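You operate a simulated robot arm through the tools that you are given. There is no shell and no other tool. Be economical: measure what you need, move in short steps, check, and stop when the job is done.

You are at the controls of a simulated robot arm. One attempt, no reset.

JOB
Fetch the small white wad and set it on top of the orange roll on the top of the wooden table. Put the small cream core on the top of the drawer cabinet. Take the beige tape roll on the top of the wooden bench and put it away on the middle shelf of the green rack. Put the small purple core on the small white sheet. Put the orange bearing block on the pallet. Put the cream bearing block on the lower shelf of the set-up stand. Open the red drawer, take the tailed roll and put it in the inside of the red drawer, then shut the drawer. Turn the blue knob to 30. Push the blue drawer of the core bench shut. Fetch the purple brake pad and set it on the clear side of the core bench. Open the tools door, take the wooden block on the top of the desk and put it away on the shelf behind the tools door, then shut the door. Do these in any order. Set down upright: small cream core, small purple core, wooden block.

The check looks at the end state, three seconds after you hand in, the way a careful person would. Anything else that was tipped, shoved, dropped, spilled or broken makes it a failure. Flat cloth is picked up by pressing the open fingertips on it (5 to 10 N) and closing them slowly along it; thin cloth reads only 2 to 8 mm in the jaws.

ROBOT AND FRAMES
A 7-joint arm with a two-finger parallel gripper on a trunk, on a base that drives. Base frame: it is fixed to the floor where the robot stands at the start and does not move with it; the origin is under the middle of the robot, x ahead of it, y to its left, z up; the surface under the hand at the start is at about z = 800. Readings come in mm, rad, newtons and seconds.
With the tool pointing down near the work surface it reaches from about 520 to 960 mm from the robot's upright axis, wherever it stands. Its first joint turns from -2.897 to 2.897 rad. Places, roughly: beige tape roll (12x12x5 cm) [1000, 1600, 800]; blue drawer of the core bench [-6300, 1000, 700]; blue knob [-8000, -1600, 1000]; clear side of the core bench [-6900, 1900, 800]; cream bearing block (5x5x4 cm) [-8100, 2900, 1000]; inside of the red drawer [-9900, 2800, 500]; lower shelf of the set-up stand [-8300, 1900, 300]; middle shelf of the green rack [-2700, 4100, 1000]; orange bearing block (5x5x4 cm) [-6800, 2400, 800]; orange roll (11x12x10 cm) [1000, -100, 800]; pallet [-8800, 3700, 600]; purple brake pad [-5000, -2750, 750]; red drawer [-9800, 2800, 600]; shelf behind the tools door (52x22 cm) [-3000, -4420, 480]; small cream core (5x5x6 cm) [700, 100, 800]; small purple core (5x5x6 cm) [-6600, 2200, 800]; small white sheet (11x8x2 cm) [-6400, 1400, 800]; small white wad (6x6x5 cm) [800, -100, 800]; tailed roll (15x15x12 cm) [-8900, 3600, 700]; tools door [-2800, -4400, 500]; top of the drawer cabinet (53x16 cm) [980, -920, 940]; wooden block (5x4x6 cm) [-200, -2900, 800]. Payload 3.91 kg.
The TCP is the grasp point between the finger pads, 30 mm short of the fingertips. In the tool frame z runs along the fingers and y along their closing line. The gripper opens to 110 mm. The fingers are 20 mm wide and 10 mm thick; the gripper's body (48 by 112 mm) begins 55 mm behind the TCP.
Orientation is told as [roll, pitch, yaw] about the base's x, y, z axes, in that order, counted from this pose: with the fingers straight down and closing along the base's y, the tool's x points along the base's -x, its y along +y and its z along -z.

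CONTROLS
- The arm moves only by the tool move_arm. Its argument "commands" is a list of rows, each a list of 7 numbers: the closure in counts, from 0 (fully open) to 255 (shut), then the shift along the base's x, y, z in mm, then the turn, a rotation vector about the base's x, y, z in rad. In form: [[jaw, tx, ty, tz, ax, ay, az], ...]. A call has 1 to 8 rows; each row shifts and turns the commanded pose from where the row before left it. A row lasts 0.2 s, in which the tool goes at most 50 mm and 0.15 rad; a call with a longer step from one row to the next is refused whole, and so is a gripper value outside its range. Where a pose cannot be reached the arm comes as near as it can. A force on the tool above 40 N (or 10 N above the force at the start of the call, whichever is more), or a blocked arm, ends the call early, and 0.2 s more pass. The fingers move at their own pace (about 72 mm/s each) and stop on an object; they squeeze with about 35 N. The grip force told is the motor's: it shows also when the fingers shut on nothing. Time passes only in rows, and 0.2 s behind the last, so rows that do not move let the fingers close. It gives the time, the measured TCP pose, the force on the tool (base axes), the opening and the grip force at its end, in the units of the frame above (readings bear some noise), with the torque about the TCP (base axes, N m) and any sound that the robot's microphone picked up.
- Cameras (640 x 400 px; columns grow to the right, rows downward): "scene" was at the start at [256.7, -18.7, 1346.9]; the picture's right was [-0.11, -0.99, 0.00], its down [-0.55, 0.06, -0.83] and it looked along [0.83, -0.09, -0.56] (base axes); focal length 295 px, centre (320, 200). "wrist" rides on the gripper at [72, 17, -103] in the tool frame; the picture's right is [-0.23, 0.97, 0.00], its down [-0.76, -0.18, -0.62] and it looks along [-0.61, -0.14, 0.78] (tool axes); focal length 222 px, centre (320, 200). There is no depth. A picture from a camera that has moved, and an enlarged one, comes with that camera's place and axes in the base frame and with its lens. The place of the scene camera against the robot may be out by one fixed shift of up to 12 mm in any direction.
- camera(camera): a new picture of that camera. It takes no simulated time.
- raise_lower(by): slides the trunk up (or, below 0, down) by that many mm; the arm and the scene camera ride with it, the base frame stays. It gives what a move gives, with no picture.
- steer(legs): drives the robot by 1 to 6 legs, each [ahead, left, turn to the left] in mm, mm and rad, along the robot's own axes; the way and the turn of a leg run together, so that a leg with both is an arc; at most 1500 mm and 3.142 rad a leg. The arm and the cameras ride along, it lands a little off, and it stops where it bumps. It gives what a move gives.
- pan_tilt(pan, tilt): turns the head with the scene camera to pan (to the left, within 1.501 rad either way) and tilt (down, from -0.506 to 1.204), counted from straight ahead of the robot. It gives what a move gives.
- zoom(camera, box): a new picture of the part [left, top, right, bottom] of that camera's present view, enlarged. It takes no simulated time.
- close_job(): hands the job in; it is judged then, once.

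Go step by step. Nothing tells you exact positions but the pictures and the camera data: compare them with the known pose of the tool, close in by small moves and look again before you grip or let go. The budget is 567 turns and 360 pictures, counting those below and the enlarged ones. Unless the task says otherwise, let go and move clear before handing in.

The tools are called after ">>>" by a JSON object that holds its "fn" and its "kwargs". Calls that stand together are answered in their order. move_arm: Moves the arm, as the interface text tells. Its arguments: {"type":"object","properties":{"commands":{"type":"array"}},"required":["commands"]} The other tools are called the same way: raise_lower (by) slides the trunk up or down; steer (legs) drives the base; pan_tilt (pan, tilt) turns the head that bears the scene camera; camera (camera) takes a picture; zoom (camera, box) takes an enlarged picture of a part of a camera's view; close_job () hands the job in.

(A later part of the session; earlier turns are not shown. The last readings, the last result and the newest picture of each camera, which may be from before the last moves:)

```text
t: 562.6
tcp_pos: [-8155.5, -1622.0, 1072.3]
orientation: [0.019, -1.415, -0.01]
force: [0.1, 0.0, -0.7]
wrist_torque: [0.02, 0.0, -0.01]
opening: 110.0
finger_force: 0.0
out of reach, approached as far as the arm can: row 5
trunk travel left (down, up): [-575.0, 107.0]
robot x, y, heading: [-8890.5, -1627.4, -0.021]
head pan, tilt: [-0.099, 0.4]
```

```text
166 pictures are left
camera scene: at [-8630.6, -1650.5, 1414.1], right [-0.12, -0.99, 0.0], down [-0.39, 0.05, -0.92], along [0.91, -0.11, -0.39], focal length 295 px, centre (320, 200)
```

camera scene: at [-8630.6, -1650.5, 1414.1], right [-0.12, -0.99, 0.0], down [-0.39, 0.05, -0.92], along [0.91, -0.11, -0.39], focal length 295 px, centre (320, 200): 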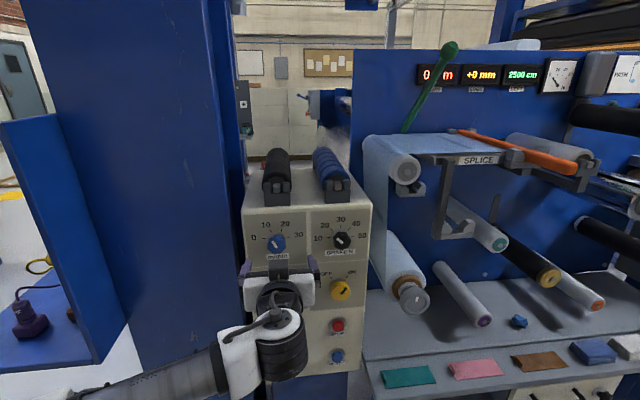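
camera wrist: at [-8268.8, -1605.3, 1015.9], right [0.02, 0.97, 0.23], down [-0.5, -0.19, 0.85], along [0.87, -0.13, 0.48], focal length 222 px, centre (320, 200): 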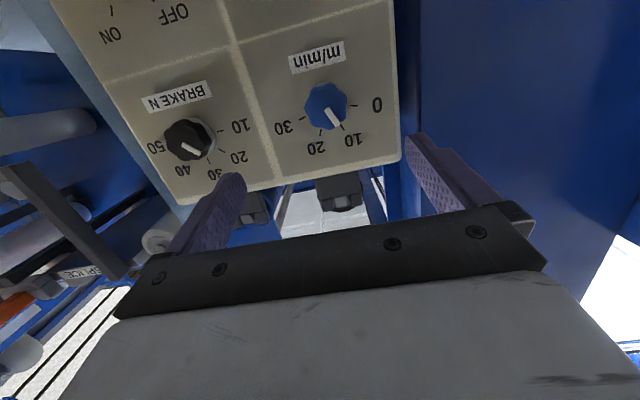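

The level posture works (1.42 rad). The knob is about (-8030,-1613,1045). I move nearer, finish the pitch and pre-roll by -60°.

>>> {"fn": "move_arm", "kwargs": {"commands": [[70, 10, 4, -12, 0, -0.05, 0], [70, 15, 4, -14, 0, -0.05, 0], [70, 15, 0, 0, 0, -0.05, 0], [70, 0, 0, 0, -0.13, 0, 0], [70, 0, 0, 0, -0.13, 0, 0], [70, 0, 0, 0, -0.13, 0, 0], [70, 0, 0, 0, -0.13, 0, 0]]}}

>>> {"fn": "camera", "kwargs": {"camera": "wrist"}}

>>> {"fn": "camera", "kwargs": {"camera": "scene"}}

```text
t: 564.2
tcp_pos: [-8148.5, -1621.4, 1073.1]
orientation: [-1.245, -1.159, 1.23]
force: [0.2, -0.4, -0.1]
wrist_torque: [0.01, -0.01, -0.02]
opening: 79.9
finger_force: 0.0
out of reach, approached as far as the arm can: row 1, 2, 3, 4
trunk travel left (down, up): [-575.0, 107.0]
robot x, y, heading: [-8888.7, -1626.1, -0.021]
head pan, tilt: [-0.099, 0.4]
```

```text
165 pictures are left
camera wrist: at [-8260.6, -1627.4, 1012.9], right [0.02, 0.99, -0.16], down [-0.51, 0.15, 0.85], along [0.86, 0.07, 0.51], focal length 222 px, centre (320, 200)
```

wrist: 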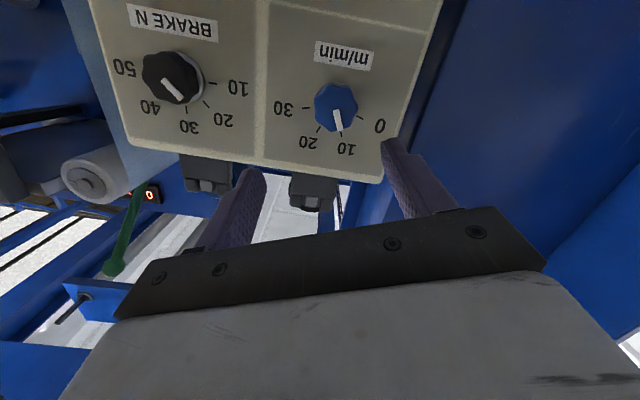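

```text
164 pictures are left
camera scene: at [-8630.5, -1650.4, 1414.1], right [-0.12, -0.99, 0.0], down [-0.39, 0.05, -0.92], along [0.91, -0.11, -0.39], focal length 295 px, centre (320, 200)
```

scene: 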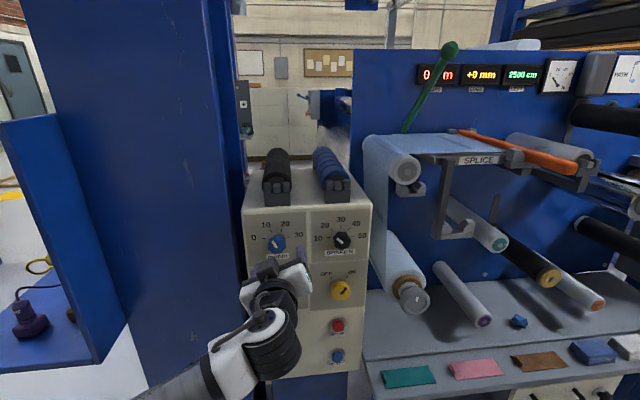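

Levelling needs more distance from the robot. I back the base 110 mm and reach out further.

>>> {"fn": "steer", "kwargs": {"legs": [[-110, 0, 0]]}}

>>> {"fn": "move_arm", "kwargs": {"commands": [[115, 35, 0, 0, 0.13, 0, 0], [115, 35, 0, 0, 0.13, 0, 0], [115, 35, 0, 0, 0.13, 0, 0], [115, 30, 0, -5, 0.13, 0, 0], [115, 0, 4, -10, 0, -0.05, 0], [115, 0, 4, -10, 0, -0.05, 0], [115, 0, 0, 0, 0, -0.05, 0]]}}

>>> {"fn": "camera", "kwargs": {"camera": "wrist"}}

```text
t: 565.5
tcp_pos: [-8232.4, -1620.6, 1073.6]
orientation: [-1.248, -1.162, 1.232]
force: [-0.1, 0.7, -0.1]
wrist_torque: [-0.02, 0.0, -0.02]
opening: 80.0
finger_force: 0.0
trunk travel left (down, up): [-575.0, 107.0]
robot x, y, heading: [-8975.9, -1622.7, -0.02]
head pan, tilt: [-0.099, 0.4]
stopped in leg 1: the robot was blocked; the commanded pose is now the measured one
```

```text
t: 567.1
tcp_pos: [-8159.2, -1581.7, 1046.1]
orientation: [-0.593, -1.39, 0.579]
force: [-0.5, 0.0, 0.4]
wrist_torque: [0.04, 0.02, 0.0]
opening: 60.3
finger_force: 0.1
out of reach, approached as far as the arm can: row 2, 3, 4, 5, 6
trunk travel left (down, up): [-575.0, 107.0]
robot x, y, heading: [-8975.0, -1624.7, -0.021]
head pan, tilt: [-0.099, 0.4]
```

```text
163 pictures are left
camera wrist: at [-8272.7, -1568.5, 988.4], right [0.04, 0.99, 0.13], down [-0.5, -0.09, 0.86], along [0.86, -0.1, 0.49], focal length 222 px, centre (320, 200)
```

wrist: 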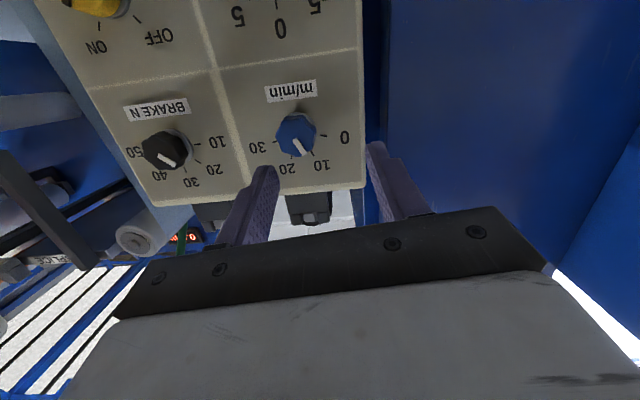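

The current pose is nearly level; I'll use the wrist's own roll about the tool axis. I pre-roll by about -1 rad here, then drive the base in.

>>> {"fn": "move_arm", "kwargs": {"commands": [[115, 0, 0, 0, -0.141, 0.003, 0.021], [115, 0, 0, 0, -0.141, 0.003, 0.021], [115, 0, 0, 0, -0.141, 0.003, 0.021], [115, 0, 0, 0, -0.141, 0.003, 0.021], [115, 0, 0, 0, -0.141, 0.003, 0.021], [115, 0, 0, 0, -0.141, 0.003, 0.021], [115, 0, 0, 0, -0.141, 0.003, 0.021]]}}

>>> {"fn": "camera", "kwargs": {"camera": "wrist"}}

```text
t: 568.7
tcp_pos: [-8178.1, -1544.7, 1018.5]
orientation: [-1.464, -0.564, 1.503]
force: [-0.1, -1.2, 1.1]
wrist_torque: [-0.02, 0.0, -0.01]
opening: 60.6
finger_force: 0.1
out of reach, approached as far as the arm can: row 1, 2, 3, 4, 5, 6, 7
trunk travel left (down, up): [-575.0, 107.0]
robot x, y, heading: [-8976.9, -1625.8, -0.022]
head pan, tilt: [-0.099, 0.4]
```

```text
162 pictures are left
camera wrist: at [-8286.3, -1594.2, 973.7], right [-0.06, 0.72, -0.7], down [-0.56, 0.55, 0.61], along [0.82, 0.43, 0.37], focal length 222 px, centre (320, 200)
```

wrist: 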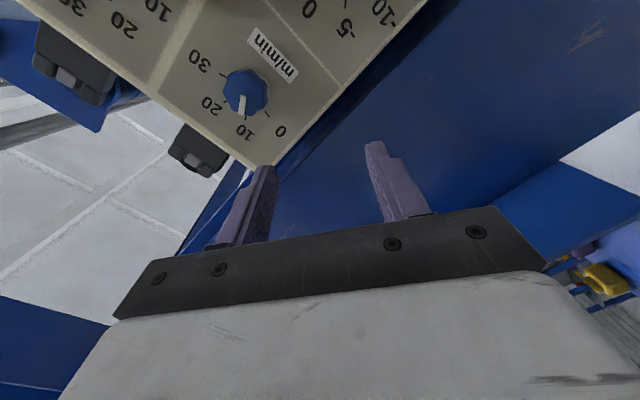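

I understand now: the forearm slopes down too steeply. Lowering the trunk and raising the arm relative to it should free the level posture.

>>> {"fn": "raise_lower", "kwargs": {"by": -300}}

>>> {"fn": "move_arm", "kwargs": {"commands": [[115, -5, -5, 45, 0, 0, 0], [115, -5, -5, 45, 0, 0, 0], [115, -5, -5, 45, 0, 0, 0], [115, -5, -5, 45, 0, 0, 0], [115, 0, -5, 45, 0, 0, 0], [115, 0, 0, 45, 0, 0, 0], [115, 0, 0, 30, 0, 0, 0]]}}

>>> {"fn": "camera", "kwargs": {"camera": "wrist"}}

>>> {"fn": "camera", "kwargs": {"camera": "scene"}}

```text
t: 571.7
tcp_pos: [-8183.0, -1549.3, 772.7]
orientation: [-1.535, -0.622, 1.536]
force: [-1.4, -1.1, 0.0]
wrist_torque: [0.01, 0.01, -0.01]
opening: 60.7
finger_force: 0.0
trunk travel left (down, up): [-275.0, 407.0]
robot x, y, heading: [-8977.4, -1625.2, -0.018]
head pan, tilt: [-0.099, 0.4]
```

```text
t: 573.3
tcp_pos: [-8196.3, -1570.2, 1016.4]
orientation: [-1.462, -0.566, 1.5]
force: [0.6, -0.3, 0.4]
wrist_torque: [-0.01, -0.01, 0.03]
opening: 60.3
finger_force: 0.2
trunk travel left (down, up): [-275.0, 407.0]
robot x, y, heading: [-8975.5, -1625.9, -0.021]
head pan, tilt: [-0.099, 0.4]
```

```text
161 pictures are left
camera wrist: at [-8304.7, -1620.0, 973.1], right [-0.06, 0.72, -0.69], down [-0.56, 0.55, 0.61], along [0.82, 0.43, 0.37], focal length 222 px, centre (320, 200)
```

wrist: 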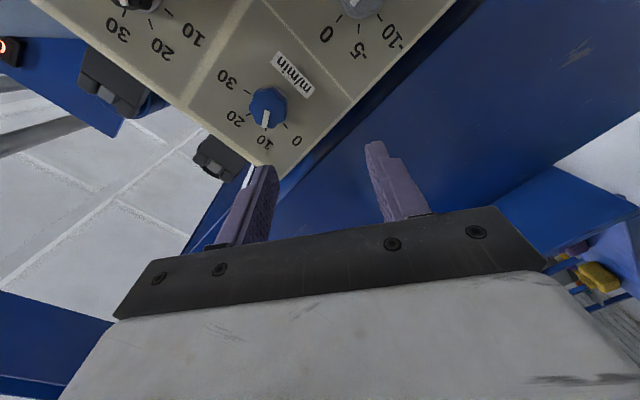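

```text
160 pictures are left
camera scene: at [-8714.5, -1648.6, 1114.0], right [-0.12, -0.99, 0.0], down [-0.39, 0.05, -0.92], along [0.91, -0.11, -0.39], focal length 295 px, centre (320, 200)
```

scene: 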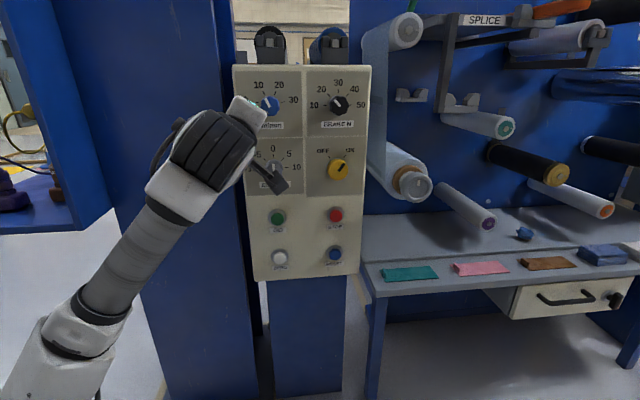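

Reachable now. I fine-align: TCP onto the knob axis at (y -1614, z 1044).

>>> {"fn": "move_arm", "kwargs": {"commands": [[115, 15, -15, 10, 0, -0.045, 0], [115, 20, -15, 10, 0, -0.045, 0], [115, 25, -14, 8, 0, 0, 0], [115, 25, 0, 0, 0, 0, 0]]}}

>>> {"fn": "camera", "kwargs": {"camera": "wrist"}}

>>> {"fn": "zoom", "kwargs": {"camera": "scene", "box": [220, 70, 360, 170]}}

```text
t: 574.3
tcp_pos: [-8112.7, -1614.7, 1047.0]
orientation: [-1.572, -0.57, 1.56]
force: [0.1, -0.4, -0.2]
wrist_torque: [0.03, 0.01, 0.0]
opening: 60.4
finger_force: 0.1
trunk travel left (down, up): [-275.0, 407.0]
robot x, y, heading: [-8973.0, -1625.2, -0.021]
head pan, tilt: [-0.099, 0.4]
```

```text
159 pictures are left
camera wrist: at [-8216.6, -1664.2, 993.0], right [0.01, 0.72, -0.7], down [-0.62, 0.55, 0.56], along [0.79, 0.43, 0.45], focal length 222 px, centre (320, 200)
```

wrist: 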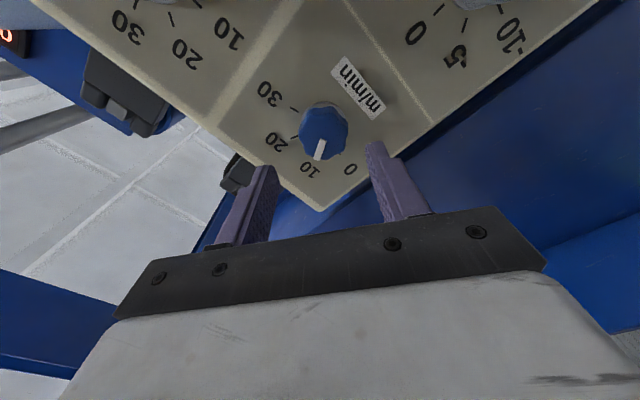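

```text
4.00 times, centred on (290, 120) of scene
camera zoom: at [-8714.6, -1648.6, 1114.1], right [-0.12, -0.99, 0.0], down [-0.39, 0.05, -0.92], along [0.91, -0.11, -0.39], focal length 1180 px, centre (440, 520)
```

zoom: 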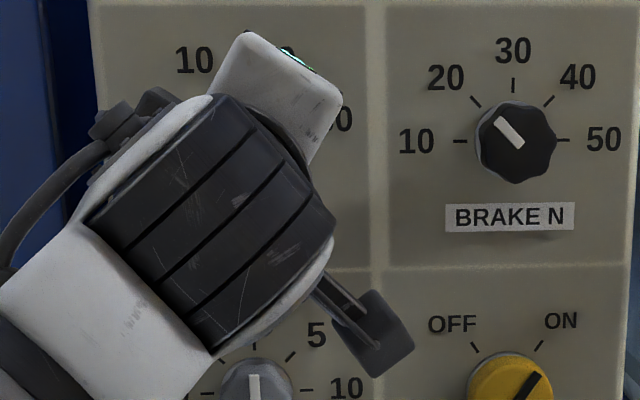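

>>> {"fn": "move_arm", "kwargs": {"commands": [[115, 20, 1, -2, 0, 0, 0], [115, 20, 1, -1, 0, 0, 0]]}}

>>> {"fn": "camera", "kwargs": {"camera": "wrist"}}

```text
t: 574.9
tcp_pos: [-8071.7, -1610.7, 1042.9]
orientation: [-1.571, -0.571, 1.561]
force: [0.3, 0.5, 0.5]
wrist_torque: [0.02, -0.03, 0.0]
opening: 60.6
finger_force: 0.0
trunk travel left (down, up): [-275.0, 407.0]
robot x, y, heading: [-8976.0, -1624.8, -0.021]
head pan, tilt: [-0.099, 0.4]
```

```text
157 pictures are left
camera wrist: at [-8176.3, -1661.2, 989.3], right [0.01, 0.72, -0.7], down [-0.62, 0.55, 0.56], along [0.79, 0.43, 0.45], focal length 222 px, centre (320, 200)
```

wrist: 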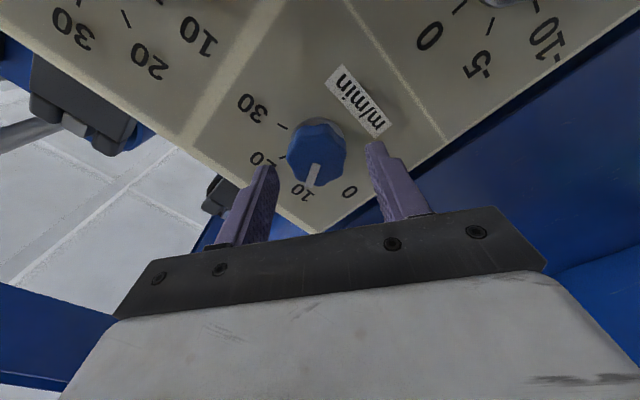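

>>> {"fn": "move_arm", "kwargs": {"commands": [[115, 12, 0, 0, 0, 0, 0], [115, 12, 0, 0, 0, 0, 0]]}}

>>> {"fn": "camera", "kwargs": {"camera": "wrist"}}

```text
t: 575.5
tcp_pos: [-8049.2, -1611.9, 1042.5]
orientation: [-1.572, -0.571, 1.562]
force: [-0.6, 0.1, 0.3]
wrist_torque: [0.01, 0.0, -0.02]
opening: 60.2
finger_force: 0.1
trunk travel left (down, up): [-275.0, 407.0]
robot x, y, heading: [-8977.7, -1626.2, -0.02]
head pan, tilt: [-0.099, 0.4]
```

```text
156 pictures are left
camera wrist: at [-8153.0, -1661.5, 989.6], right [0.01, 0.72, -0.7], down [-0.62, 0.55, 0.56], along [0.79, 0.43, 0.45], focal length 222 px, centre (320, 200)
```

wrist: 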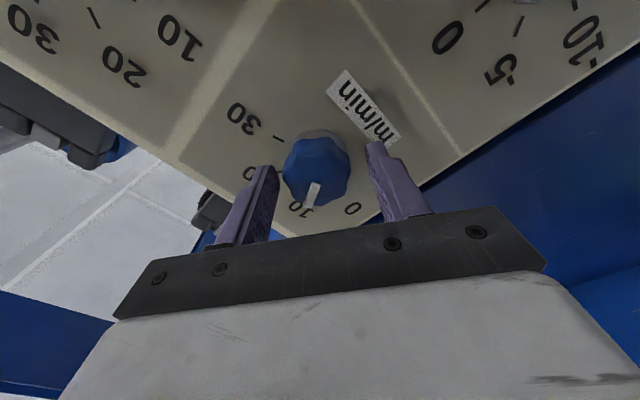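

>>> {"fn": "move_arm", "kwargs": {"commands": [[115, 5, 0, 0, 0, 0, 0], [115, 4, 0, 0, 0, 0, 0], [180, 0, 0, 0, 0, 0, 0], [255, 0, 0, 0, 0, 0, 0], [255, 0, 0, 0, 0, 0, 0]]}}

>>> {"fn": "camera", "kwargs": {"camera": "wrist"}}

```text
t: 576.7
tcp_pos: [-8041.1, -1612.7, 1044.3]
orientation: [-1.576, -0.571, 1.561]
force: [10.7, -5.8, 16.4]
wrist_torque: [-0.01, 0.57, 0.0]
opening: 41.4
finger_force: 45.1
trunk travel left (down, up): [-275.0, 407.0]
robot x, y, heading: [-8974.0, -1623.6, -0.023]
head pan, tilt: [-0.099, 0.4]
```

```text
155 pictures are left
camera wrist: at [-8144.7, -1662.8, 990.6], right [0.01, 0.72, -0.7], down [-0.62, 0.55, 0.56], along [0.79, 0.42, 0.45], focal length 222 px, centre (320, 200)
```

wrist: 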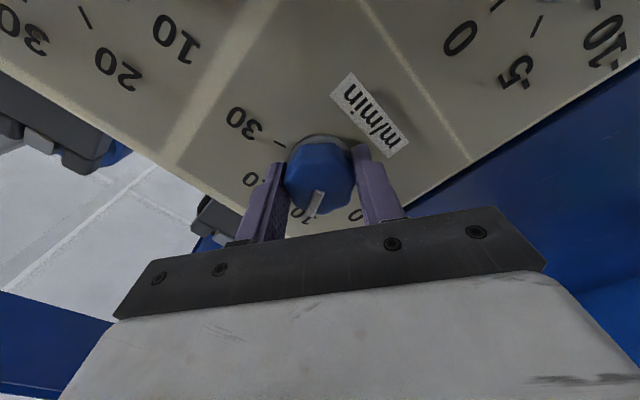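

Knob gripped (41 mm). I rotate clockwise in steps.

>>> {"fn": "move_arm", "kwargs": {"commands": [[255, 0, 0, 0, 0.1, 0, 0], [255, 0, 0, 0, 0.14, 0, 0], [255, 0, 0, 0, 0.14, 0, 0], [255, 0, 0, 0, 0.14, 0, 0], [255, 0, 0, 0, 0.14, 0, 0], [255, 0, 0, 0, 0.14, 0, 0], [255, 0, 0, 0, 0.14, 0, 0], [255, 0, 0, 0, 0.1, 0, 0]]}}

>>> {"fn": "camera", "kwargs": {"camera": "wrist"}}

```text
t: 578.1
tcp_pos: [-8041.2, -1614.4, 1040.0]
orientation: [-1.498, -1.387, 1.489]
force: [-5.8, -1.7, -5.6]
wrist_torque: [0.07, -1.01, 0.79]
opening: 40.8
finger_force: 45.4
trunk travel left (down, up): [-275.0, 407.0]
robot x, y, heading: [-8974.5, -1624.1, -0.027]
head pan, tilt: [-0.099, 0.4]
stopped in row 7: the force on the tool passed its limit at 42 N (the readings are from after the stop); the commanded pose is now the measured one
```

```text
154 pictures are left
camera wrist: at [-8144.6, -1608.2, 966.9], right [0.01, 1.0, 0.04], down [-0.61, -0.03, 0.79], along [0.79, -0.04, 0.61], focal length 222 px, centre (320, 200)
```

wrist: 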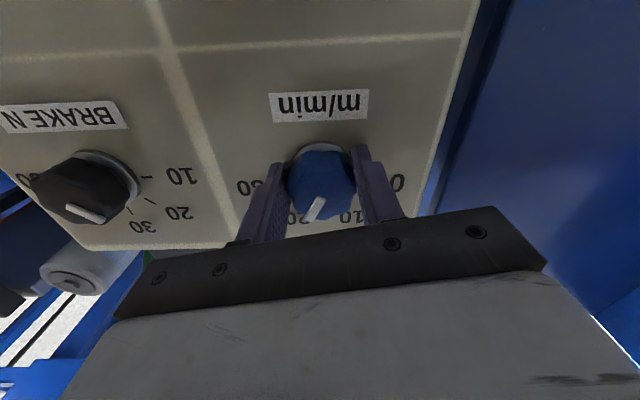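

>>> {"fn": "move_arm", "kwargs": {"commands": [[255, 0, 0, 0, 0.1, 0, 0], [255, 0, 0, 0, 0.12, 0, 0], [255, 0, 0, 0, 0.12, 0, 0], [255, 0, 0, 0, 0.12, 0, 0], [255, 0, 0, 0, 0.12, 0, 0], [255, 0, 0, 0, 0.1, 0, 0]]}}

>>> {"fn": "camera", "kwargs": {"camera": "wrist"}}

```text
t: 579.5
tcp_pos: [-8039.2, -1609.3, 1040.4]
orientation: [1.537, -1.076, -1.537]
force: [-8.8, 8.9, -5.6]
wrist_torque: [-0.05, -1.32, -0.2]
opening: 40.7
finger_force: 45.1
trunk travel left (down, up): [-275.0, 407.0]
robot x, y, heading: [-8976.3, -1626.4, -0.023]
head pan, tilt: [-0.099, 0.4]
```

```text
153 pictures are left
camera wrist: at [-8144.7, -1560.2, 986.3], right [0.01, 0.75, 0.66], down [-0.61, -0.52, 0.59], along [0.79, -0.41, 0.45], focal length 222 px, centre (320, 200)
```

wrist: 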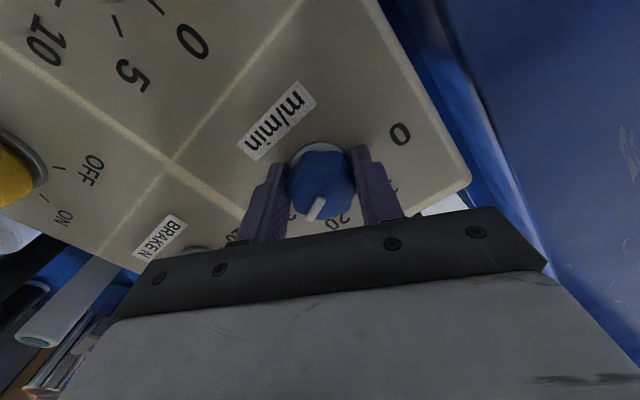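

>>> {"fn": "move_arm", "kwargs": {"commands": [[255, 0, 0, 0, 0.12, 0, 0], [255, 0, 0, 0, 0.12, 0, 0], [255, 0, 0, 0, 0.12, 0, 0], [255, 0, 0, 0, 0.12, 0, 0], [255, 0, 0, 0, 0.12, 0, 0]]}}

>>> {"fn": "camera", "kwargs": {"camera": "wrist"}}

```text
t: 580.7
tcp_pos: [-8040.8, -1609.7, 1043.0]
orientation: [1.562, -0.477, -1.553]
force: [8.4, 17.2, 15.9]
wrist_torque: [-0.76, -0.43, 0.18]
opening: 40.8
finger_force: 45.0
trunk travel left (down, up): [-275.0, 407.0]
robot x, y, heading: [-8975.9, -1624.2, -0.024]
head pan, tilt: [-0.099, 0.4]
```

```text
152 pictures are left
camera wrist: at [-8145.6, -1537.7, 1026.0], right [0.0, 0.24, 0.97], down [-0.61, -0.77, 0.2], along [0.79, -0.59, 0.15], focal length 222 px, centre (320, 200)
```

wrist: 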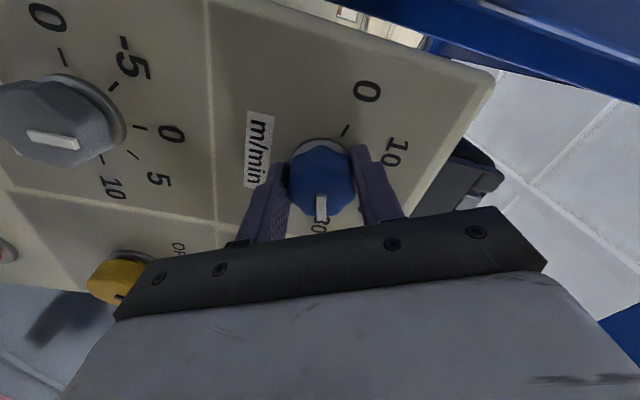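

The pointer is at 30. I release and back off to verify.

>>> {"fn": "move_arm", "kwargs": {"commands": [[200, 0, 0, 0, 0, 0, 0], [115, 0, 0, 0, 0, 0, 0], [115, 0, 0, 0, 0, 0, 0], [115, -20, 0, 0, 0, 0, 0], [115, -30, 0, 0, 0, 0, 0], [115, -40, 0, 0, 0, 0, 0], [115, -45, 0, -10, 0, 0, 0], [115, -20, 0, -30, 0, 0, 0]]}}

>>> {"fn": "raise_lower", "kwargs": {"by": -150}}

>>> {"fn": "zoom", "kwargs": {"camera": "scene", "box": [220, 20, 380, 140]}}

```text
t: 582.7
tcp_pos: [-8196.0, -1685.8, 992.7]
orientation: [1.546, -0.482, -1.687]
force: [-0.1, 0.3, -1.0]
wrist_torque: [0.02, 0.01, 0.0]
opening: 60.4
finger_force: 0.0
trunk travel left (down, up): [-275.0, 407.0]
robot x, y, heading: [-8974.2, -1624.0, -0.022]
head pan, tilt: [-0.099, 0.4]
stopped in row 8: the arm was blocked; the commanded pose is now the measured one
```

```text
t: 584.5
tcp_pos: [-8195.5, -1684.9, 843.0]
orientation: [1.546, -0.481, -1.686]
force: [0.4, -0.1, 0.2]
wrist_torque: [-0.03, 0.0, -0.01]
opening: 60.4
finger_force: 0.1
trunk travel left (down, up): [-125.0, 557.0]
robot x, y, heading: [-8973.0, -1624.1, -0.021]
head pan, tilt: [-0.099, 0.4]
```

```text
3.33 times, centred on (300, 80) of scene
camera zoom: at [-8714.5, -1648.7, 964.2], right [-0.12, -0.99, 0.0], down [-0.39, 0.05, -0.92], along [0.91, -0.11, -0.39], focal length 983 px, centre (387, 600)
```

zoom: 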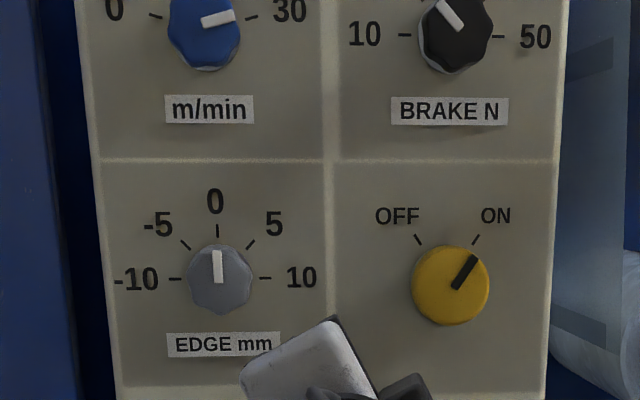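

>>> {"fn": "pan_tilt", "kwargs": {"pan": -0.1, "tilt": 0.2}}

>>> {"fn": "zoom", "kwargs": {"camera": "scene", "box": [220, 60, 340, 160]}}

```text
t: 585.2
tcp_pos: [-8195.4, -1684.7, 843.0]
orientation: [1.547, -0.479, -1.687]
force: [0.1, -0.7, -0.6]
wrist_torque: [0.01, -0.02, -0.04]
opening: 60.1
finger_force: 0.1
trunk travel left (down, up): [-125.0, 557.0]
robot x, y, heading: [-8976.5, -1625.9, -0.024]
head pan, tilt: [-0.099, 0.201]
```

```text
4.00 times, centred on (280, 110) of scene
camera zoom: at [-8714.0, -1648.7, 982.6], right [-0.12, -0.99, 0.0], down [-0.2, 0.02, -0.98], along [0.97, -0.12, -0.2], focal length 1180 px, centre (480, 560)
```

zoom: 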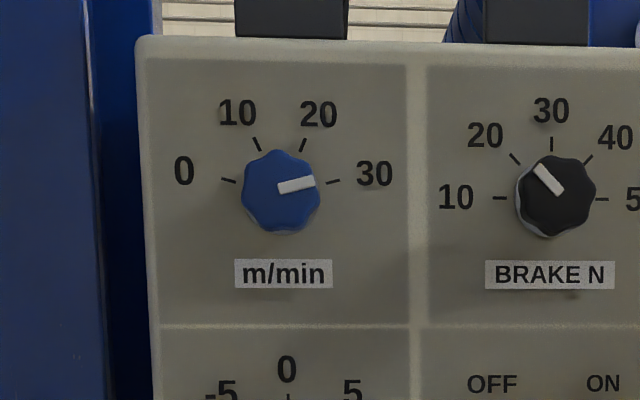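

The knob points at 30. I now withdraw: move clear, un-roll, and bring the tool back to pointing down.

>>> {"fn": "move_arm", "kwargs": {"commands": [[115, -5, 30, 10, -0.13, 0.02, 0], [115, -5, 30, 10, -0.13, 0.02, 0], [115, 0, 0, 0, -0.13, 0.02, 0], [115, 0, 0, 0, -0.13, 0.02, 0], [115, 0, 0, 0, -0.13, 0.02, 0], [115, 0, 0, 0, -0.13, 0.02, 0], [115, 0, 0, 0, -0.13, 0.02, 0], [115, 0, 0, 0, -0.13, 0.02, 0]]}}

>>> {"fn": "camera", "kwargs": {"camera": "scene"}}

```text
t: 587.0
tcp_pos: [-8206.5, -1624.0, 863.5]
orientation: [0.789, -1.517, -0.948]
force: [0.5, -0.1, 0.0]
wrist_torque: [0.04, 0.01, 0.04]
opening: 60.4
finger_force: 0.0
trunk travel left (down, up): [-125.0, 557.0]
robot x, y, heading: [-8974.5, -1621.8, -0.024]
head pan, tilt: [-0.099, 0.201]
```

```text
149 pictures are left
camera scene: at [-8714.0, -1648.8, 982.7], right [-0.12, -0.99, 0.0], down [-0.2, 0.02, -0.98], along [0.97, -0.12, -0.2], focal length 295 px, centre (320, 200)
```

scene: 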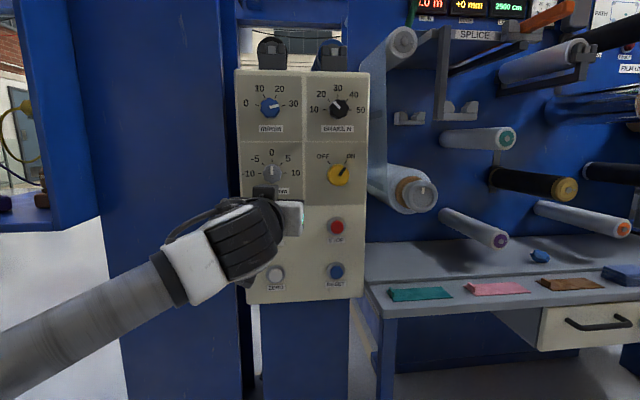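

>>> {"fn": "move_arm", "kwargs": {"commands": [[0, 0, 0, 10, 0, 0.14, 0], [0, 0, 0, 10, 0, 0.14, 0], [0, 0, 0, 10, 0, 0.14, 0], [0, 0, 0, 10, 0, 0.14, 0], [0, 0, 0, 10, 0, 0.14, 0], [0, 0, 0, 10, 0, 0.14, 0], [0, 0, 0, 10, 0, 0.14, 0], [0, 0, 0, 10, 0, 0.14, 0]]}}

>>> {"fn": "move_arm", "kwargs": {"commands": [[0, -10, 0, 10, 0, 0.13, 0.05], [0, -20, 0, 10, 0, 0.13, 0.05], [0, -30, 0, 10, 0, 0.13, 0.05], [0, -30, 0, 0, 0, 0, 0]]}}

>>> {"fn": "raise_lower", "kwargs": {"by": 400}}

```text
t: 588.8
tcp_pos: [-8206.6, -1623.8, 924.9]
orientation: [-0.138, -0.422, -0.052]
force: [-0.5, -0.8, 0.1]
wrist_torque: [-0.02, -0.01, 0.06]
opening: 110.2
finger_force: 0.0
out of reach, approached as far as the arm can: row 8
trunk travel left (down, up): [-125.0, 557.0]
robot x, y, heading: [-8975.6, -1626.5, -0.02]
head pan, tilt: [-0.099, 0.201]
```

```text
t: 589.8
tcp_pos: [-8309.6, -1623.5, 826.3]
orientation: [-0.126, -0.028, 0.103]
force: [0.0, 0.5, -0.3]
wrist_torque: [0.01, 0.0, 0.01]
opening: 109.7
finger_force: 0.1
out of reach, approached as far as the arm can: row 1, 2, 3
trunk travel left (down, up): [-125.0, 557.0]
robot x, y, heading: [-8971.5, -1626.0, -0.025]
head pan, tilt: [-0.099, 0.201]
```

```text
t: 593.6
tcp_pos: [-8309.5, -1622.3, 1226.6]
orientation: [-0.124, -0.03, 0.099]
force: [0.1, 0.2, 0.9]
wrist_torque: [-0.04, -0.02, 0.02]
opening: 110.1
finger_force: 0.0
trunk travel left (down, up): [-525.0, 157.0]
robot x, y, heading: [-8970.4, -1625.2, -0.027]
head pan, tilt: [-0.099, 0.201]
```

>>> {"fn": "move_arm", "kwargs": {"commands": [[0, 0, 0, -30, 0.062, 0.015, -0.05], [0, 0, 0, -30, 0.062, 0.015, -0.05], [0, 0, 0, -30, 0, 0, 0], [0, 0, 0, -30, 0, 0, 0]]}}

>>> {"fn": "steer", "kwargs": {"legs": [[0, 0, 1.59], [350, -150, 0], [400, -560, 0], [1400, 0, 0]]}}

>>> {"fn": "pan_tilt", "kwargs": {"pan": 0.3, "tilt": 0.35}}

>>> {"fn": "camera", "kwargs": {"camera": "scene"}}

```text
t: 594.6
tcp_pos: [-8308.2, -1624.5, 1107.9]
orientation: [-0.002, -0.006, -0.003]
force: [0.1, -0.1, -0.4]
wrist_torque: [0.01, 0.01, -0.02]
opening: 110.1
finger_force: 0.1
trunk travel left (down, up): [-525.0, 157.0]
robot x, y, heading: [-8977.8, -1627.1, -0.021]
head pan, tilt: [-0.099, 0.201]
```

```text
t: 605.6
tcp_pos: [-8320.2, -205.3, 1107.8]
orientation: [0.001, -0.003, 1.583]
force: [0.1, 0.1, 0.1]
wrist_torque: [0.02, -0.02, 0.01]
opening: 110.0
finger_force: 0.1
trunk travel left (down, up): [-525.0, 157.0]
robot x, y, heading: [-8308.9, -869.8, 1.564]
head pan, tilt: [-0.099, 0.201]
stopped in leg 3: the robot was blocked; the commanded pose is now the measured one
```

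```text
t: 606.5
tcp_pos: [-8321.3, -205.0, 1108.4]
orientation: [-0.001, -0.006, 1.585]
force: [-0.5, 0.0, -0.5]
wrist_torque: [-0.01, 0.01, 0.0]
opening: 110.0
finger_force: 0.0
trunk travel left (down, up): [-525.0, 157.0]
robot x, y, heading: [-8310.1, -869.1, 1.564]
head pan, tilt: [0.3, 0.351]
```

```text
148 pictures are left
camera scene: at [-8337.6, -620.4, 1368.7], right [0.96, 0.29, 0.0], down [0.1, -0.33, -0.94], along [-0.27, 0.9, -0.34], focal length 295 px, centre (320, 200)
```

scene: 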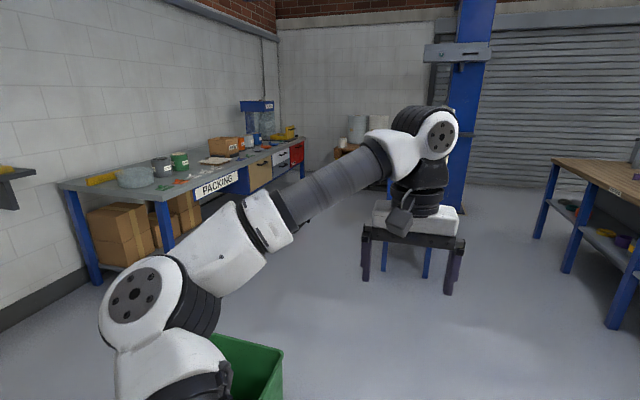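

The way north is free past the bin. I drive on, then shift left between the packing bench and the set-up stand.

>>> {"fn": "steer", "kwargs": {"legs": [[300, 0, 0], [500, -60, 0], [800, 0, 0], [300, 700, 0]]}}

>>> {"fn": "pan_tilt", "kwargs": {"pan": 0.0, "tilt": 0.4}}

>>> {"fn": "camera", "kwargs": {"camera": "scene"}}

>>> {"fn": "pan_tilt", "kwargs": {"pan": -0.7, "tilt": 0.45}}

>>> {"fn": "camera", "kwargs": {"camera": "scene"}}

```text
t: 620.5
tcp_pos: [-8939.7, 1720.6, 1107.6]
orientation: [-0.001, -0.005, 1.573]
force: [-0.2, 0.1, 0.0]
wrist_torque: [0.04, 0.0, -0.05]
opening: 110.3
finger_force: 0.1
trunk travel left (down, up): [-525.0, 157.0]
robot x, y, heading: [-8936.5, 1054.4, 1.552]
head pan, tilt: [0.3, 0.351]
```

```text
t: 621.3
tcp_pos: [-8941.6, 1720.4, 1108.4]
orientation: [0.001, -0.006, 1.573]
force: [0.0, 0.3, 0.5]
wrist_torque: [-0.02, 0.0, -0.03]
opening: 110.0
finger_force: 0.0
trunk travel left (down, up): [-525.0, 157.0]
robot x, y, heading: [-8938.8, 1052.7, 1.553]
head pan, tilt: [0.0, 0.4]
```

```text
147 pictures are left
camera scene: at [-8933.6, 1309.4, 1364.1], right [1.0, -0.01, 0.0], down [-0.01, -0.39, -0.92], along [0.01, 0.92, -0.39], focal length 295 px, centre (320, 200)
```

scene: 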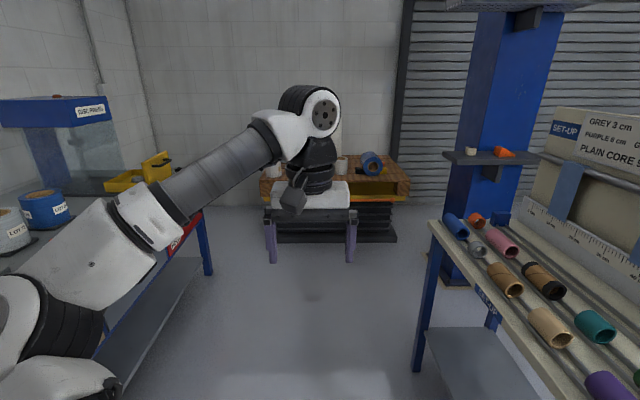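

```text
t: 622.4
tcp_pos: [-8940.5, 1721.5, 1108.8]
orientation: [0.001, -0.006, 1.574]
force: [-0.7, -1.0, -0.5]
wrist_torque: [0.02, 0.01, -0.02]
opening: 109.8
finger_force: 0.0
trunk travel left (down, up): [-525.0, 157.0]
robot x, y, heading: [-8934.5, 1054.7, 1.552]
head pan, tilt: [-0.7, 0.45]
```

```text
146 pictures are left
camera scene: at [-8874.7, 1286.2, 1359.4], right [0.76, -0.66, 0.0], down [-0.29, -0.33, -0.9], along [0.59, 0.68, -0.44], focal length 295 px, centre (320, 200)
```

scene: 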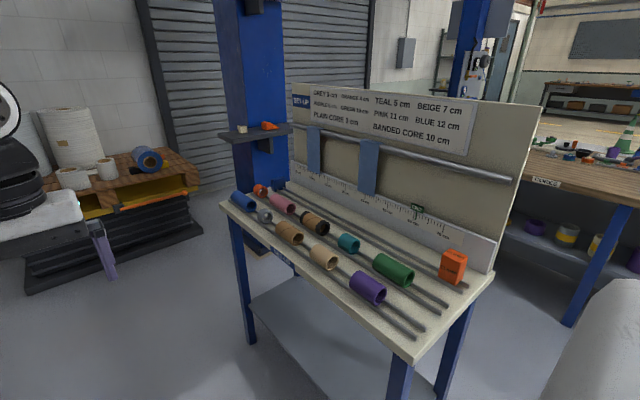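

I can see the column shelf with the cream block at about (-8163,2750,1010) and the set-up stand. I drive up beside it and turn to face it.

>>> {"fn": "steer", "kwargs": {"legs": [[1400, 120, 0], [250, 40, 0], [0, 0, -1.55]]}}

>>> {"fn": "pan_tilt", "kwargs": {"pan": 0.0, "tilt": 0.4}}

>>> {"fn": "camera", "kwargs": {"camera": "scene"}}

```text
t: 634.7
tcp_pos: [-8395.2, 2759.3, 1108.0]
orientation: [-0.001, -0.005, 0.048]
force: [0.5, 1.4, 0.2]
wrist_torque: [0.0, 0.01, -0.02]
opening: 110.1
finger_force: 0.1
trunk travel left (down, up): [-525.0, 157.0]
robot x, y, heading: [-9058.9, 2728.2, 0.027]
head pan, tilt: [-0.7, 0.45]
```

```text
t: 635.8
tcp_pos: [-8394.9, 2760.7, 1108.0]
orientation: [0.0, -0.006, 0.047]
force: [-0.7, 0.3, 0.2]
wrist_torque: [0.0, 0.01, -0.01]
opening: 110.0
finger_force: 0.2
trunk travel left (down, up): [-525.0, 157.0]
robot x, y, heading: [-9059.6, 2728.8, 0.031]
head pan, tilt: [0.0, 0.4]
```

```text
145 pictures are left
camera scene: at [-8798.6, 2724.3, 1364.1], right [0.03, -1.0, 0.0], down [-0.39, -0.01, -0.92], along [0.92, 0.02, -0.39], focal length 295 px, centre (320, 200)
```

scene: 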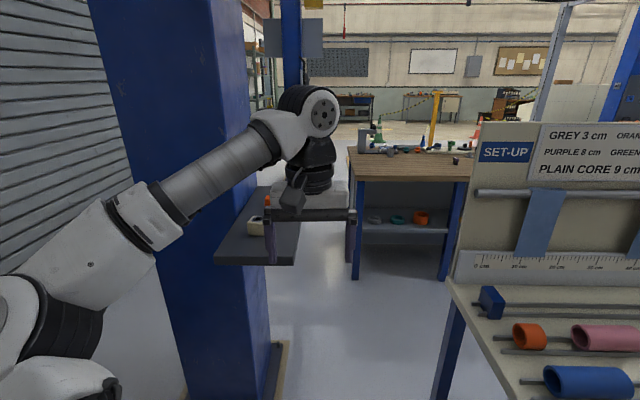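

>>> {"fn": "steer", "kwargs": {"legs": [[130, 40, 0]]}}

>>> {"fn": "move_arm", "kwargs": {"commands": [[0, 30, 25, 0, 0, 0, -0.04], [0, 30, 25, 0, 0, 0, 0], [0, 30, 25, 0, 0, 0, 0]]}}

>>> {"fn": "camera", "kwargs": {"camera": "wrist"}}

>>> {"fn": "camera", "kwargs": {"camera": "scene"}}

```text
t: 637.1
tcp_pos: [-8267.9, 2802.1, 1108.1]
orientation: [0.001, -0.004, 0.047]
force: [-0.3, 0.5, 0.8]
wrist_torque: [-0.04, 0.02, 0.0]
opening: 110.0
finger_force: 0.1
trunk travel left (down, up): [-525.0, 157.0]
robot x, y, heading: [-8932.8, 2770.8, 0.024]
head pan, tilt: [0.0, 0.4]
```

```text
t: 637.9
tcp_pos: [-8175.8, 2879.1, 1109.2]
orientation: [-0.002, -0.005, 0.006]
force: [-0.3, 0.1, 0.4]
wrist_torque: [-0.06, 0.03, -0.06]
opening: 110.2
finger_force: 0.1
trunk travel left (down, up): [-525.0, 157.0]
robot x, y, heading: [-8925.8, 2767.8, 0.029]
head pan, tilt: [0.0, 0.4]
```

```text
144 pictures are left
camera wrist: at [-8249.4, 2896.2, 1212.1], right [0.22, 0.97, 0.0], down [0.76, -0.17, 0.63], along [0.61, -0.14, -0.78], focal length 222 px, centre (320, 200)
```

wrist: 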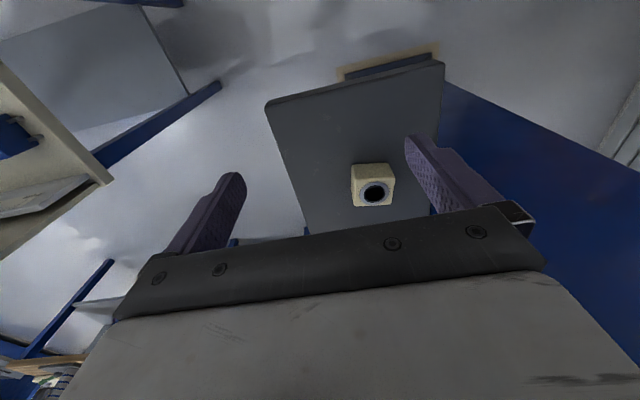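

```text
143 pictures are left
camera scene: at [-8670.7, 2767.9, 1364.0], right [0.03, -1.0, 0.0], down [-0.39, -0.01, -0.92], along [0.92, 0.02, -0.39], focal length 295 px, centre (320, 200)
```

scene: 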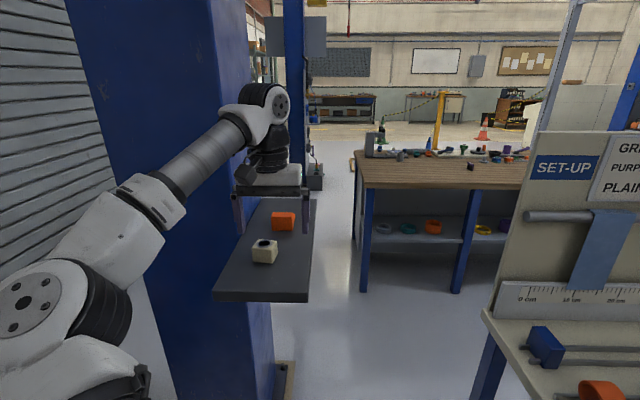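

Cream block's top is about (-8075,2922,994). I move over it with a narrower opening.

>>> {"fn": "move_arm", "kwargs": {"commands": [[81, 34, 14, -10, 0, 0, 0], [81, 34, 14, -10, 0, 0, 0], [81, 33, 14, -20, 0, 0, 0], [81, 0, 0, -20, 0, 0, 0]]}}

>>> {"fn": "camera", "kwargs": {"camera": "wrist"}}

```text
t: 638.9
tcp_pos: [-8076.8, 2919.6, 1050.2]
orientation: [0.002, -0.008, 0.006]
force: [-0.2, 0.5, 0.1]
wrist_torque: [-0.03, -0.05, -0.02]
opening: 74.9
finger_force: 0.2
trunk travel left (down, up): [-525.0, 157.0]
robot x, y, heading: [-8934.8, 2767.5, 0.024]
head pan, tilt: [0.0, 0.4]
```

```text
142 pictures are left
camera wrist: at [-8149.7, 2937.2, 1152.5], right [0.22, 0.98, 0.0], down [0.76, -0.17, 0.63], along [0.61, -0.14, -0.78], focal length 222 px, centre (320, 200)
```

wrist: 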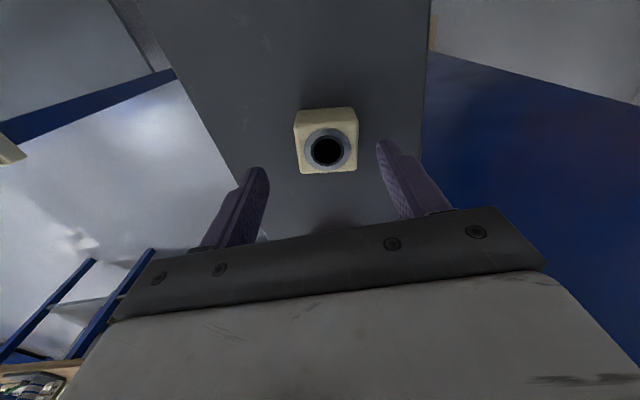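

>>> {"fn": "move_arm", "kwargs": {"commands": [[81, 3, 4, -10, 0, 0, -0.14], [81, 0, 0, -25, 0, 0, 0], [81, 0, 0, -25, 0, 0, 0], [120, 0, 0, 0, 0, 0, 0], [255, 0, 0, 0, 0, 0, 0], [255, 0, 0, 0, 0, 0, 0]]}}

>>> {"fn": "camera", "kwargs": {"camera": "wrist"}}

```text
t: 640.3
tcp_pos: [-8074.7, 2925.2, 985.7]
orientation: [0.0, -0.005, -0.134]
force: [-0.6, -0.2, -0.3]
wrist_torque: [-0.06, -0.01, -0.06]
opening: 50.0
finger_force: 34.8
out of reach, approached as far as the arm can: row 1
trunk travel left (down, up): [-525.0, 157.0]
robot x, y, heading: [-8933.1, 2768.7, 0.029]
head pan, tilt: [0.0, 0.4]
```

```text
141 pictures are left
camera wrist: at [-8145.6, 2952.8, 1089.7], right [0.36, 0.93, 0.0], down [0.73, -0.28, 0.63], along [0.59, -0.22, -0.78], focal length 222 px, centre (320, 200)
```

wrist: 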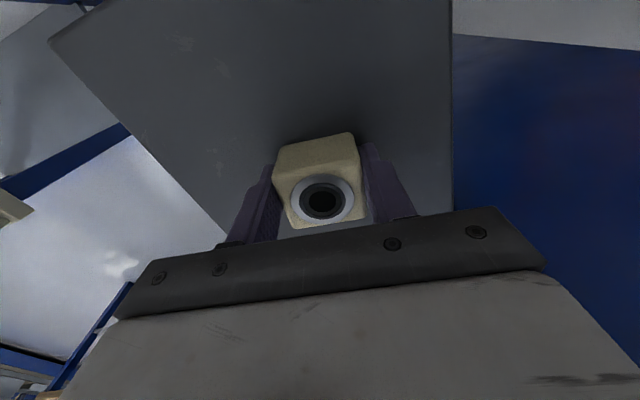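

Gripped (50 mm). I lift, retract and drive over to face the set-up stand.

>>> {"fn": "move_arm", "kwargs": {"commands": [[255, 0, 0, 40, 0, 0, 0], [255, 0, 0, 45, 0, 0, 0], [255, -20, -5, 30, 0, 0, 0.04], [255, -40, -20, 10, 0, 0, 0.05], [255, -40, -25, 0, 0, 0, 0.05], [255, -40, -25, 0, 0, 0, 0]]}}

>>> {"fn": "steer", "kwargs": {"legs": [[-190, 0, -0.027], [0, -860, 0]]}}

>>> {"fn": "raise_lower", "kwargs": {"by": -250}}

>>> {"fn": "pan_tilt", "kwargs": {"pan": 0.0, "tilt": 0.55}}

>>> {"fn": "camera", "kwargs": {"camera": "scene"}}

```text
t: 641.7
tcp_pos: [-8225.0, 2844.9, 1108.4]
orientation: [0.003, -0.005, 0.005]
force: [0.3, -0.2, -3.9]
wrist_torque: [0.0, 0.01, 0.0]
opening: 49.8
finger_force: 35.1
out of reach, approached as far as the arm can: row 2
trunk travel left (down, up): [-525.0, 157.0]
robot x, y, heading: [-8934.7, 2769.9, 0.027]
head pan, tilt: [0.0, 0.4]
```

```text
t: 649.9
tcp_pos: [-8413.3, 1964.9, 1107.7]
orientation: [0.0, -0.004, -0.016]
force: [0.0, -1.3, -4.7]
wrist_torque: [0.0, 0.02, -0.01]
opening: 49.6
finger_force: 35.1
trunk travel left (down, up): [-525.0, 157.0]
robot x, y, heading: [-9121.6, 1900.3, 0.007]
head pan, tilt: [0.0, 0.4]
```

```text
t: 651.9
tcp_pos: [-8414.4, 1963.1, 905.5]
orientation: [-0.001, -0.024, -0.014]
force: [-2.6, 2.5, 19.1]
wrist_torque: [0.11, 0.34, -0.03]
opening: 49.8
finger_force: 34.9
trunk travel left (down, up): [-314.0, 368.0]
robot x, y, heading: [-9116.8, 1904.9, 0.014]
head pan, tilt: [0.0, 0.4]
stopped: the force on the tool passed its limit at 67 N (the readings are from after the stop); the commanded pose is now the measured one
```

```text
t: 652.6
tcp_pos: [-8415.1, 1963.9, 906.2]
orientation: [-0.002, -0.022, -0.014]
force: [-2.6, 2.4, 28.6]
wrist_torque: [0.14, 0.38, -0.03]
opening: 49.8
finger_force: 35.1
trunk travel left (down, up): [-314.0, 368.0]
robot x, y, heading: [-9121.9, 1902.6, 0.008]
head pan, tilt: [0.0, 0.55]
```

```text
140 pictures are left
camera scene: at [-8865.4, 1895.2, 1140.3], right [0.01, -1.0, 0.0], down [-0.52, 0.0, -0.85], along [0.85, 0.01, -0.52], focal length 295 px, centre (320, 200)
```

scene: 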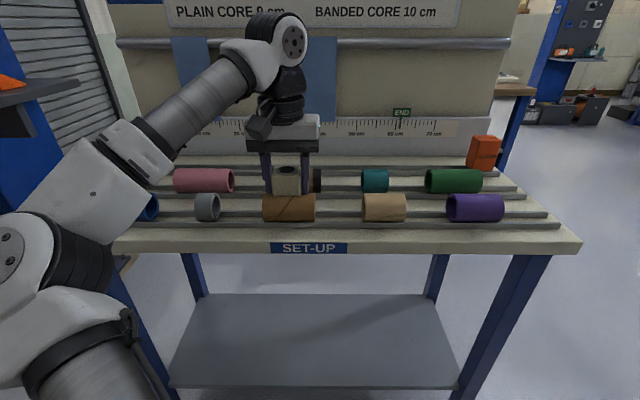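

I lowered onto the stand's top by mistake. I raise at once and check the items there.

>>> {"fn": "raise_lower", "kwargs": {"by": 120}}

>>> {"fn": "camera", "kwargs": {"camera": "scene"}}

>>> {"fn": "camera", "kwargs": {"camera": "wrist"}}

```text
t: 654.1
tcp_pos: [-8412.5, 1964.0, 1022.8]
orientation: [-0.001, -0.018, -0.015]
force: [0.1, -0.2, -3.8]
wrist_torque: [-0.03, -0.01, -0.01]
opening: 49.9
finger_force: 35.3
trunk travel left (down, up): [-434.0, 248.0]
robot x, y, heading: [-9121.4, 1901.7, 0.008]
head pan, tilt: [0.0, 0.55]
```

```text
139 pictures are left
camera scene: at [-8863.0, 1895.3, 1259.3], right [0.01, -1.0, 0.0], down [-0.52, 0.0, -0.85], along [0.85, 0.01, -0.52], focal length 295 px, centre (320, 200)
```

scene: 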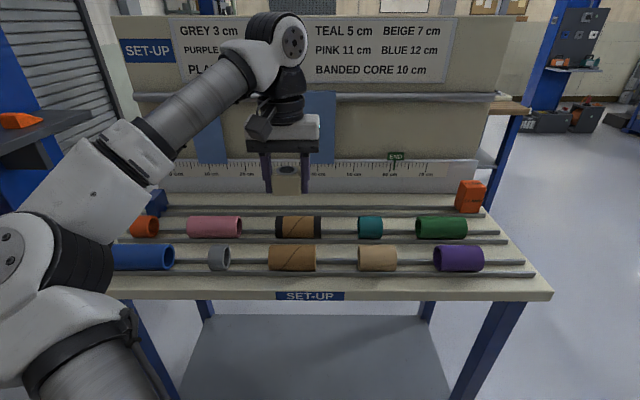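

```text
138 pictures are left
camera wrist: at [-8487.2, 1982.9, 1124.7], right [0.24, 0.97, 0.0], down [0.75, -0.19, 0.64], along [0.62, -0.15, -0.77], focal length 222 px, centre (320, 200)
```

wrist: 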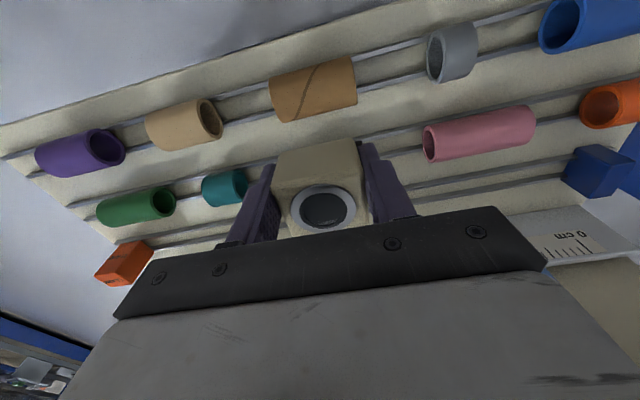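

Nothing was displaced on the stand. I back away so the arm is clear of the top, then lower to shelf height.

>>> {"fn": "move_arm", "kwargs": {"commands": [[255, -40, -5, 10, 0, 0.009, 0], [255, -45, -5, 0, 0, 0.009, 0], [255, -45, -5, 0, 0, 0, 0]]}}

>>> {"fn": "steer", "kwargs": {"legs": [[-140, 0, 0]]}}

>>> {"fn": "raise_lower", "kwargs": {"by": -430}}

>>> {"fn": "camera", "kwargs": {"camera": "scene"}}

>>> {"fn": "camera", "kwargs": {"camera": "wrist"}}

```text
t: 654.9
tcp_pos: [-8543.8, 1949.0, 1034.4]
orientation: [-0.002, 0.002, -0.014]
force: [0.0, 0.3, -4.1]
wrist_torque: [0.0, 0.03, 0.0]
opening: 49.9
finger_force: 35.0
trunk travel left (down, up): [-434.0, 248.0]
robot x, y, heading: [-9124.7, 1902.3, 0.011]
head pan, tilt: [0.0, 0.55]
```

```text
t: 656.2
tcp_pos: [-8678.6, 1946.2, 1034.5]
orientation: [-0.001, -0.003, -0.017]
force: [-0.3, -0.1, -4.0]
wrist_torque: [0.0, 0.01, 0.01]
opening: 49.8
finger_force: 35.1
trunk travel left (down, up): [-434.0, 248.0]
robot x, y, heading: [-9259.2, 1904.2, -0.001]
head pan, tilt: [0.0, 0.55]
```

```text
refused: -430 is not a number from -400 to 400
```

```text
137 pictures are left
camera scene: at [-8999.3, 1893.5, 1259.5], right [0.0, -1.0, 0.0], down [-0.52, 0.0, -0.85], along [0.85, 0.0, -0.52], focal length 295 px, centre (320, 200)
```

scene: 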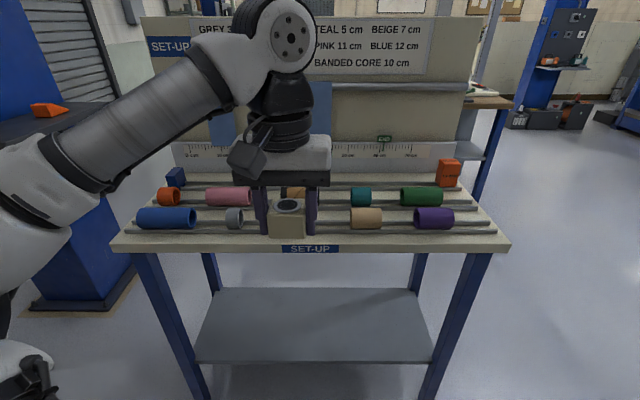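

```text
136 pictures are left
camera wrist: at [-8750.8, 1965.5, 1137.7], right [0.24, 0.97, 0.0], down [0.76, -0.19, 0.62], along [0.6, -0.15, -0.78], focal length 222 px, centre (320, 200)
```

wrist: 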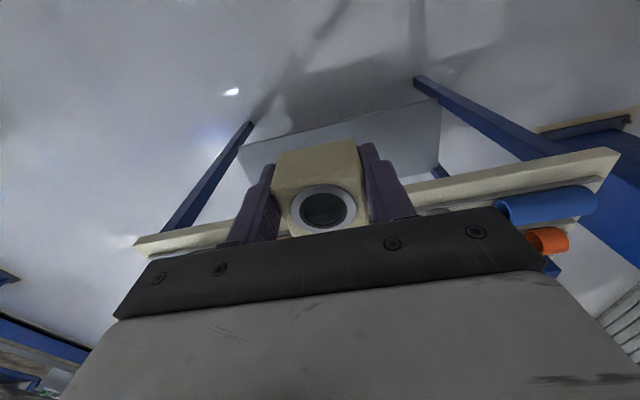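

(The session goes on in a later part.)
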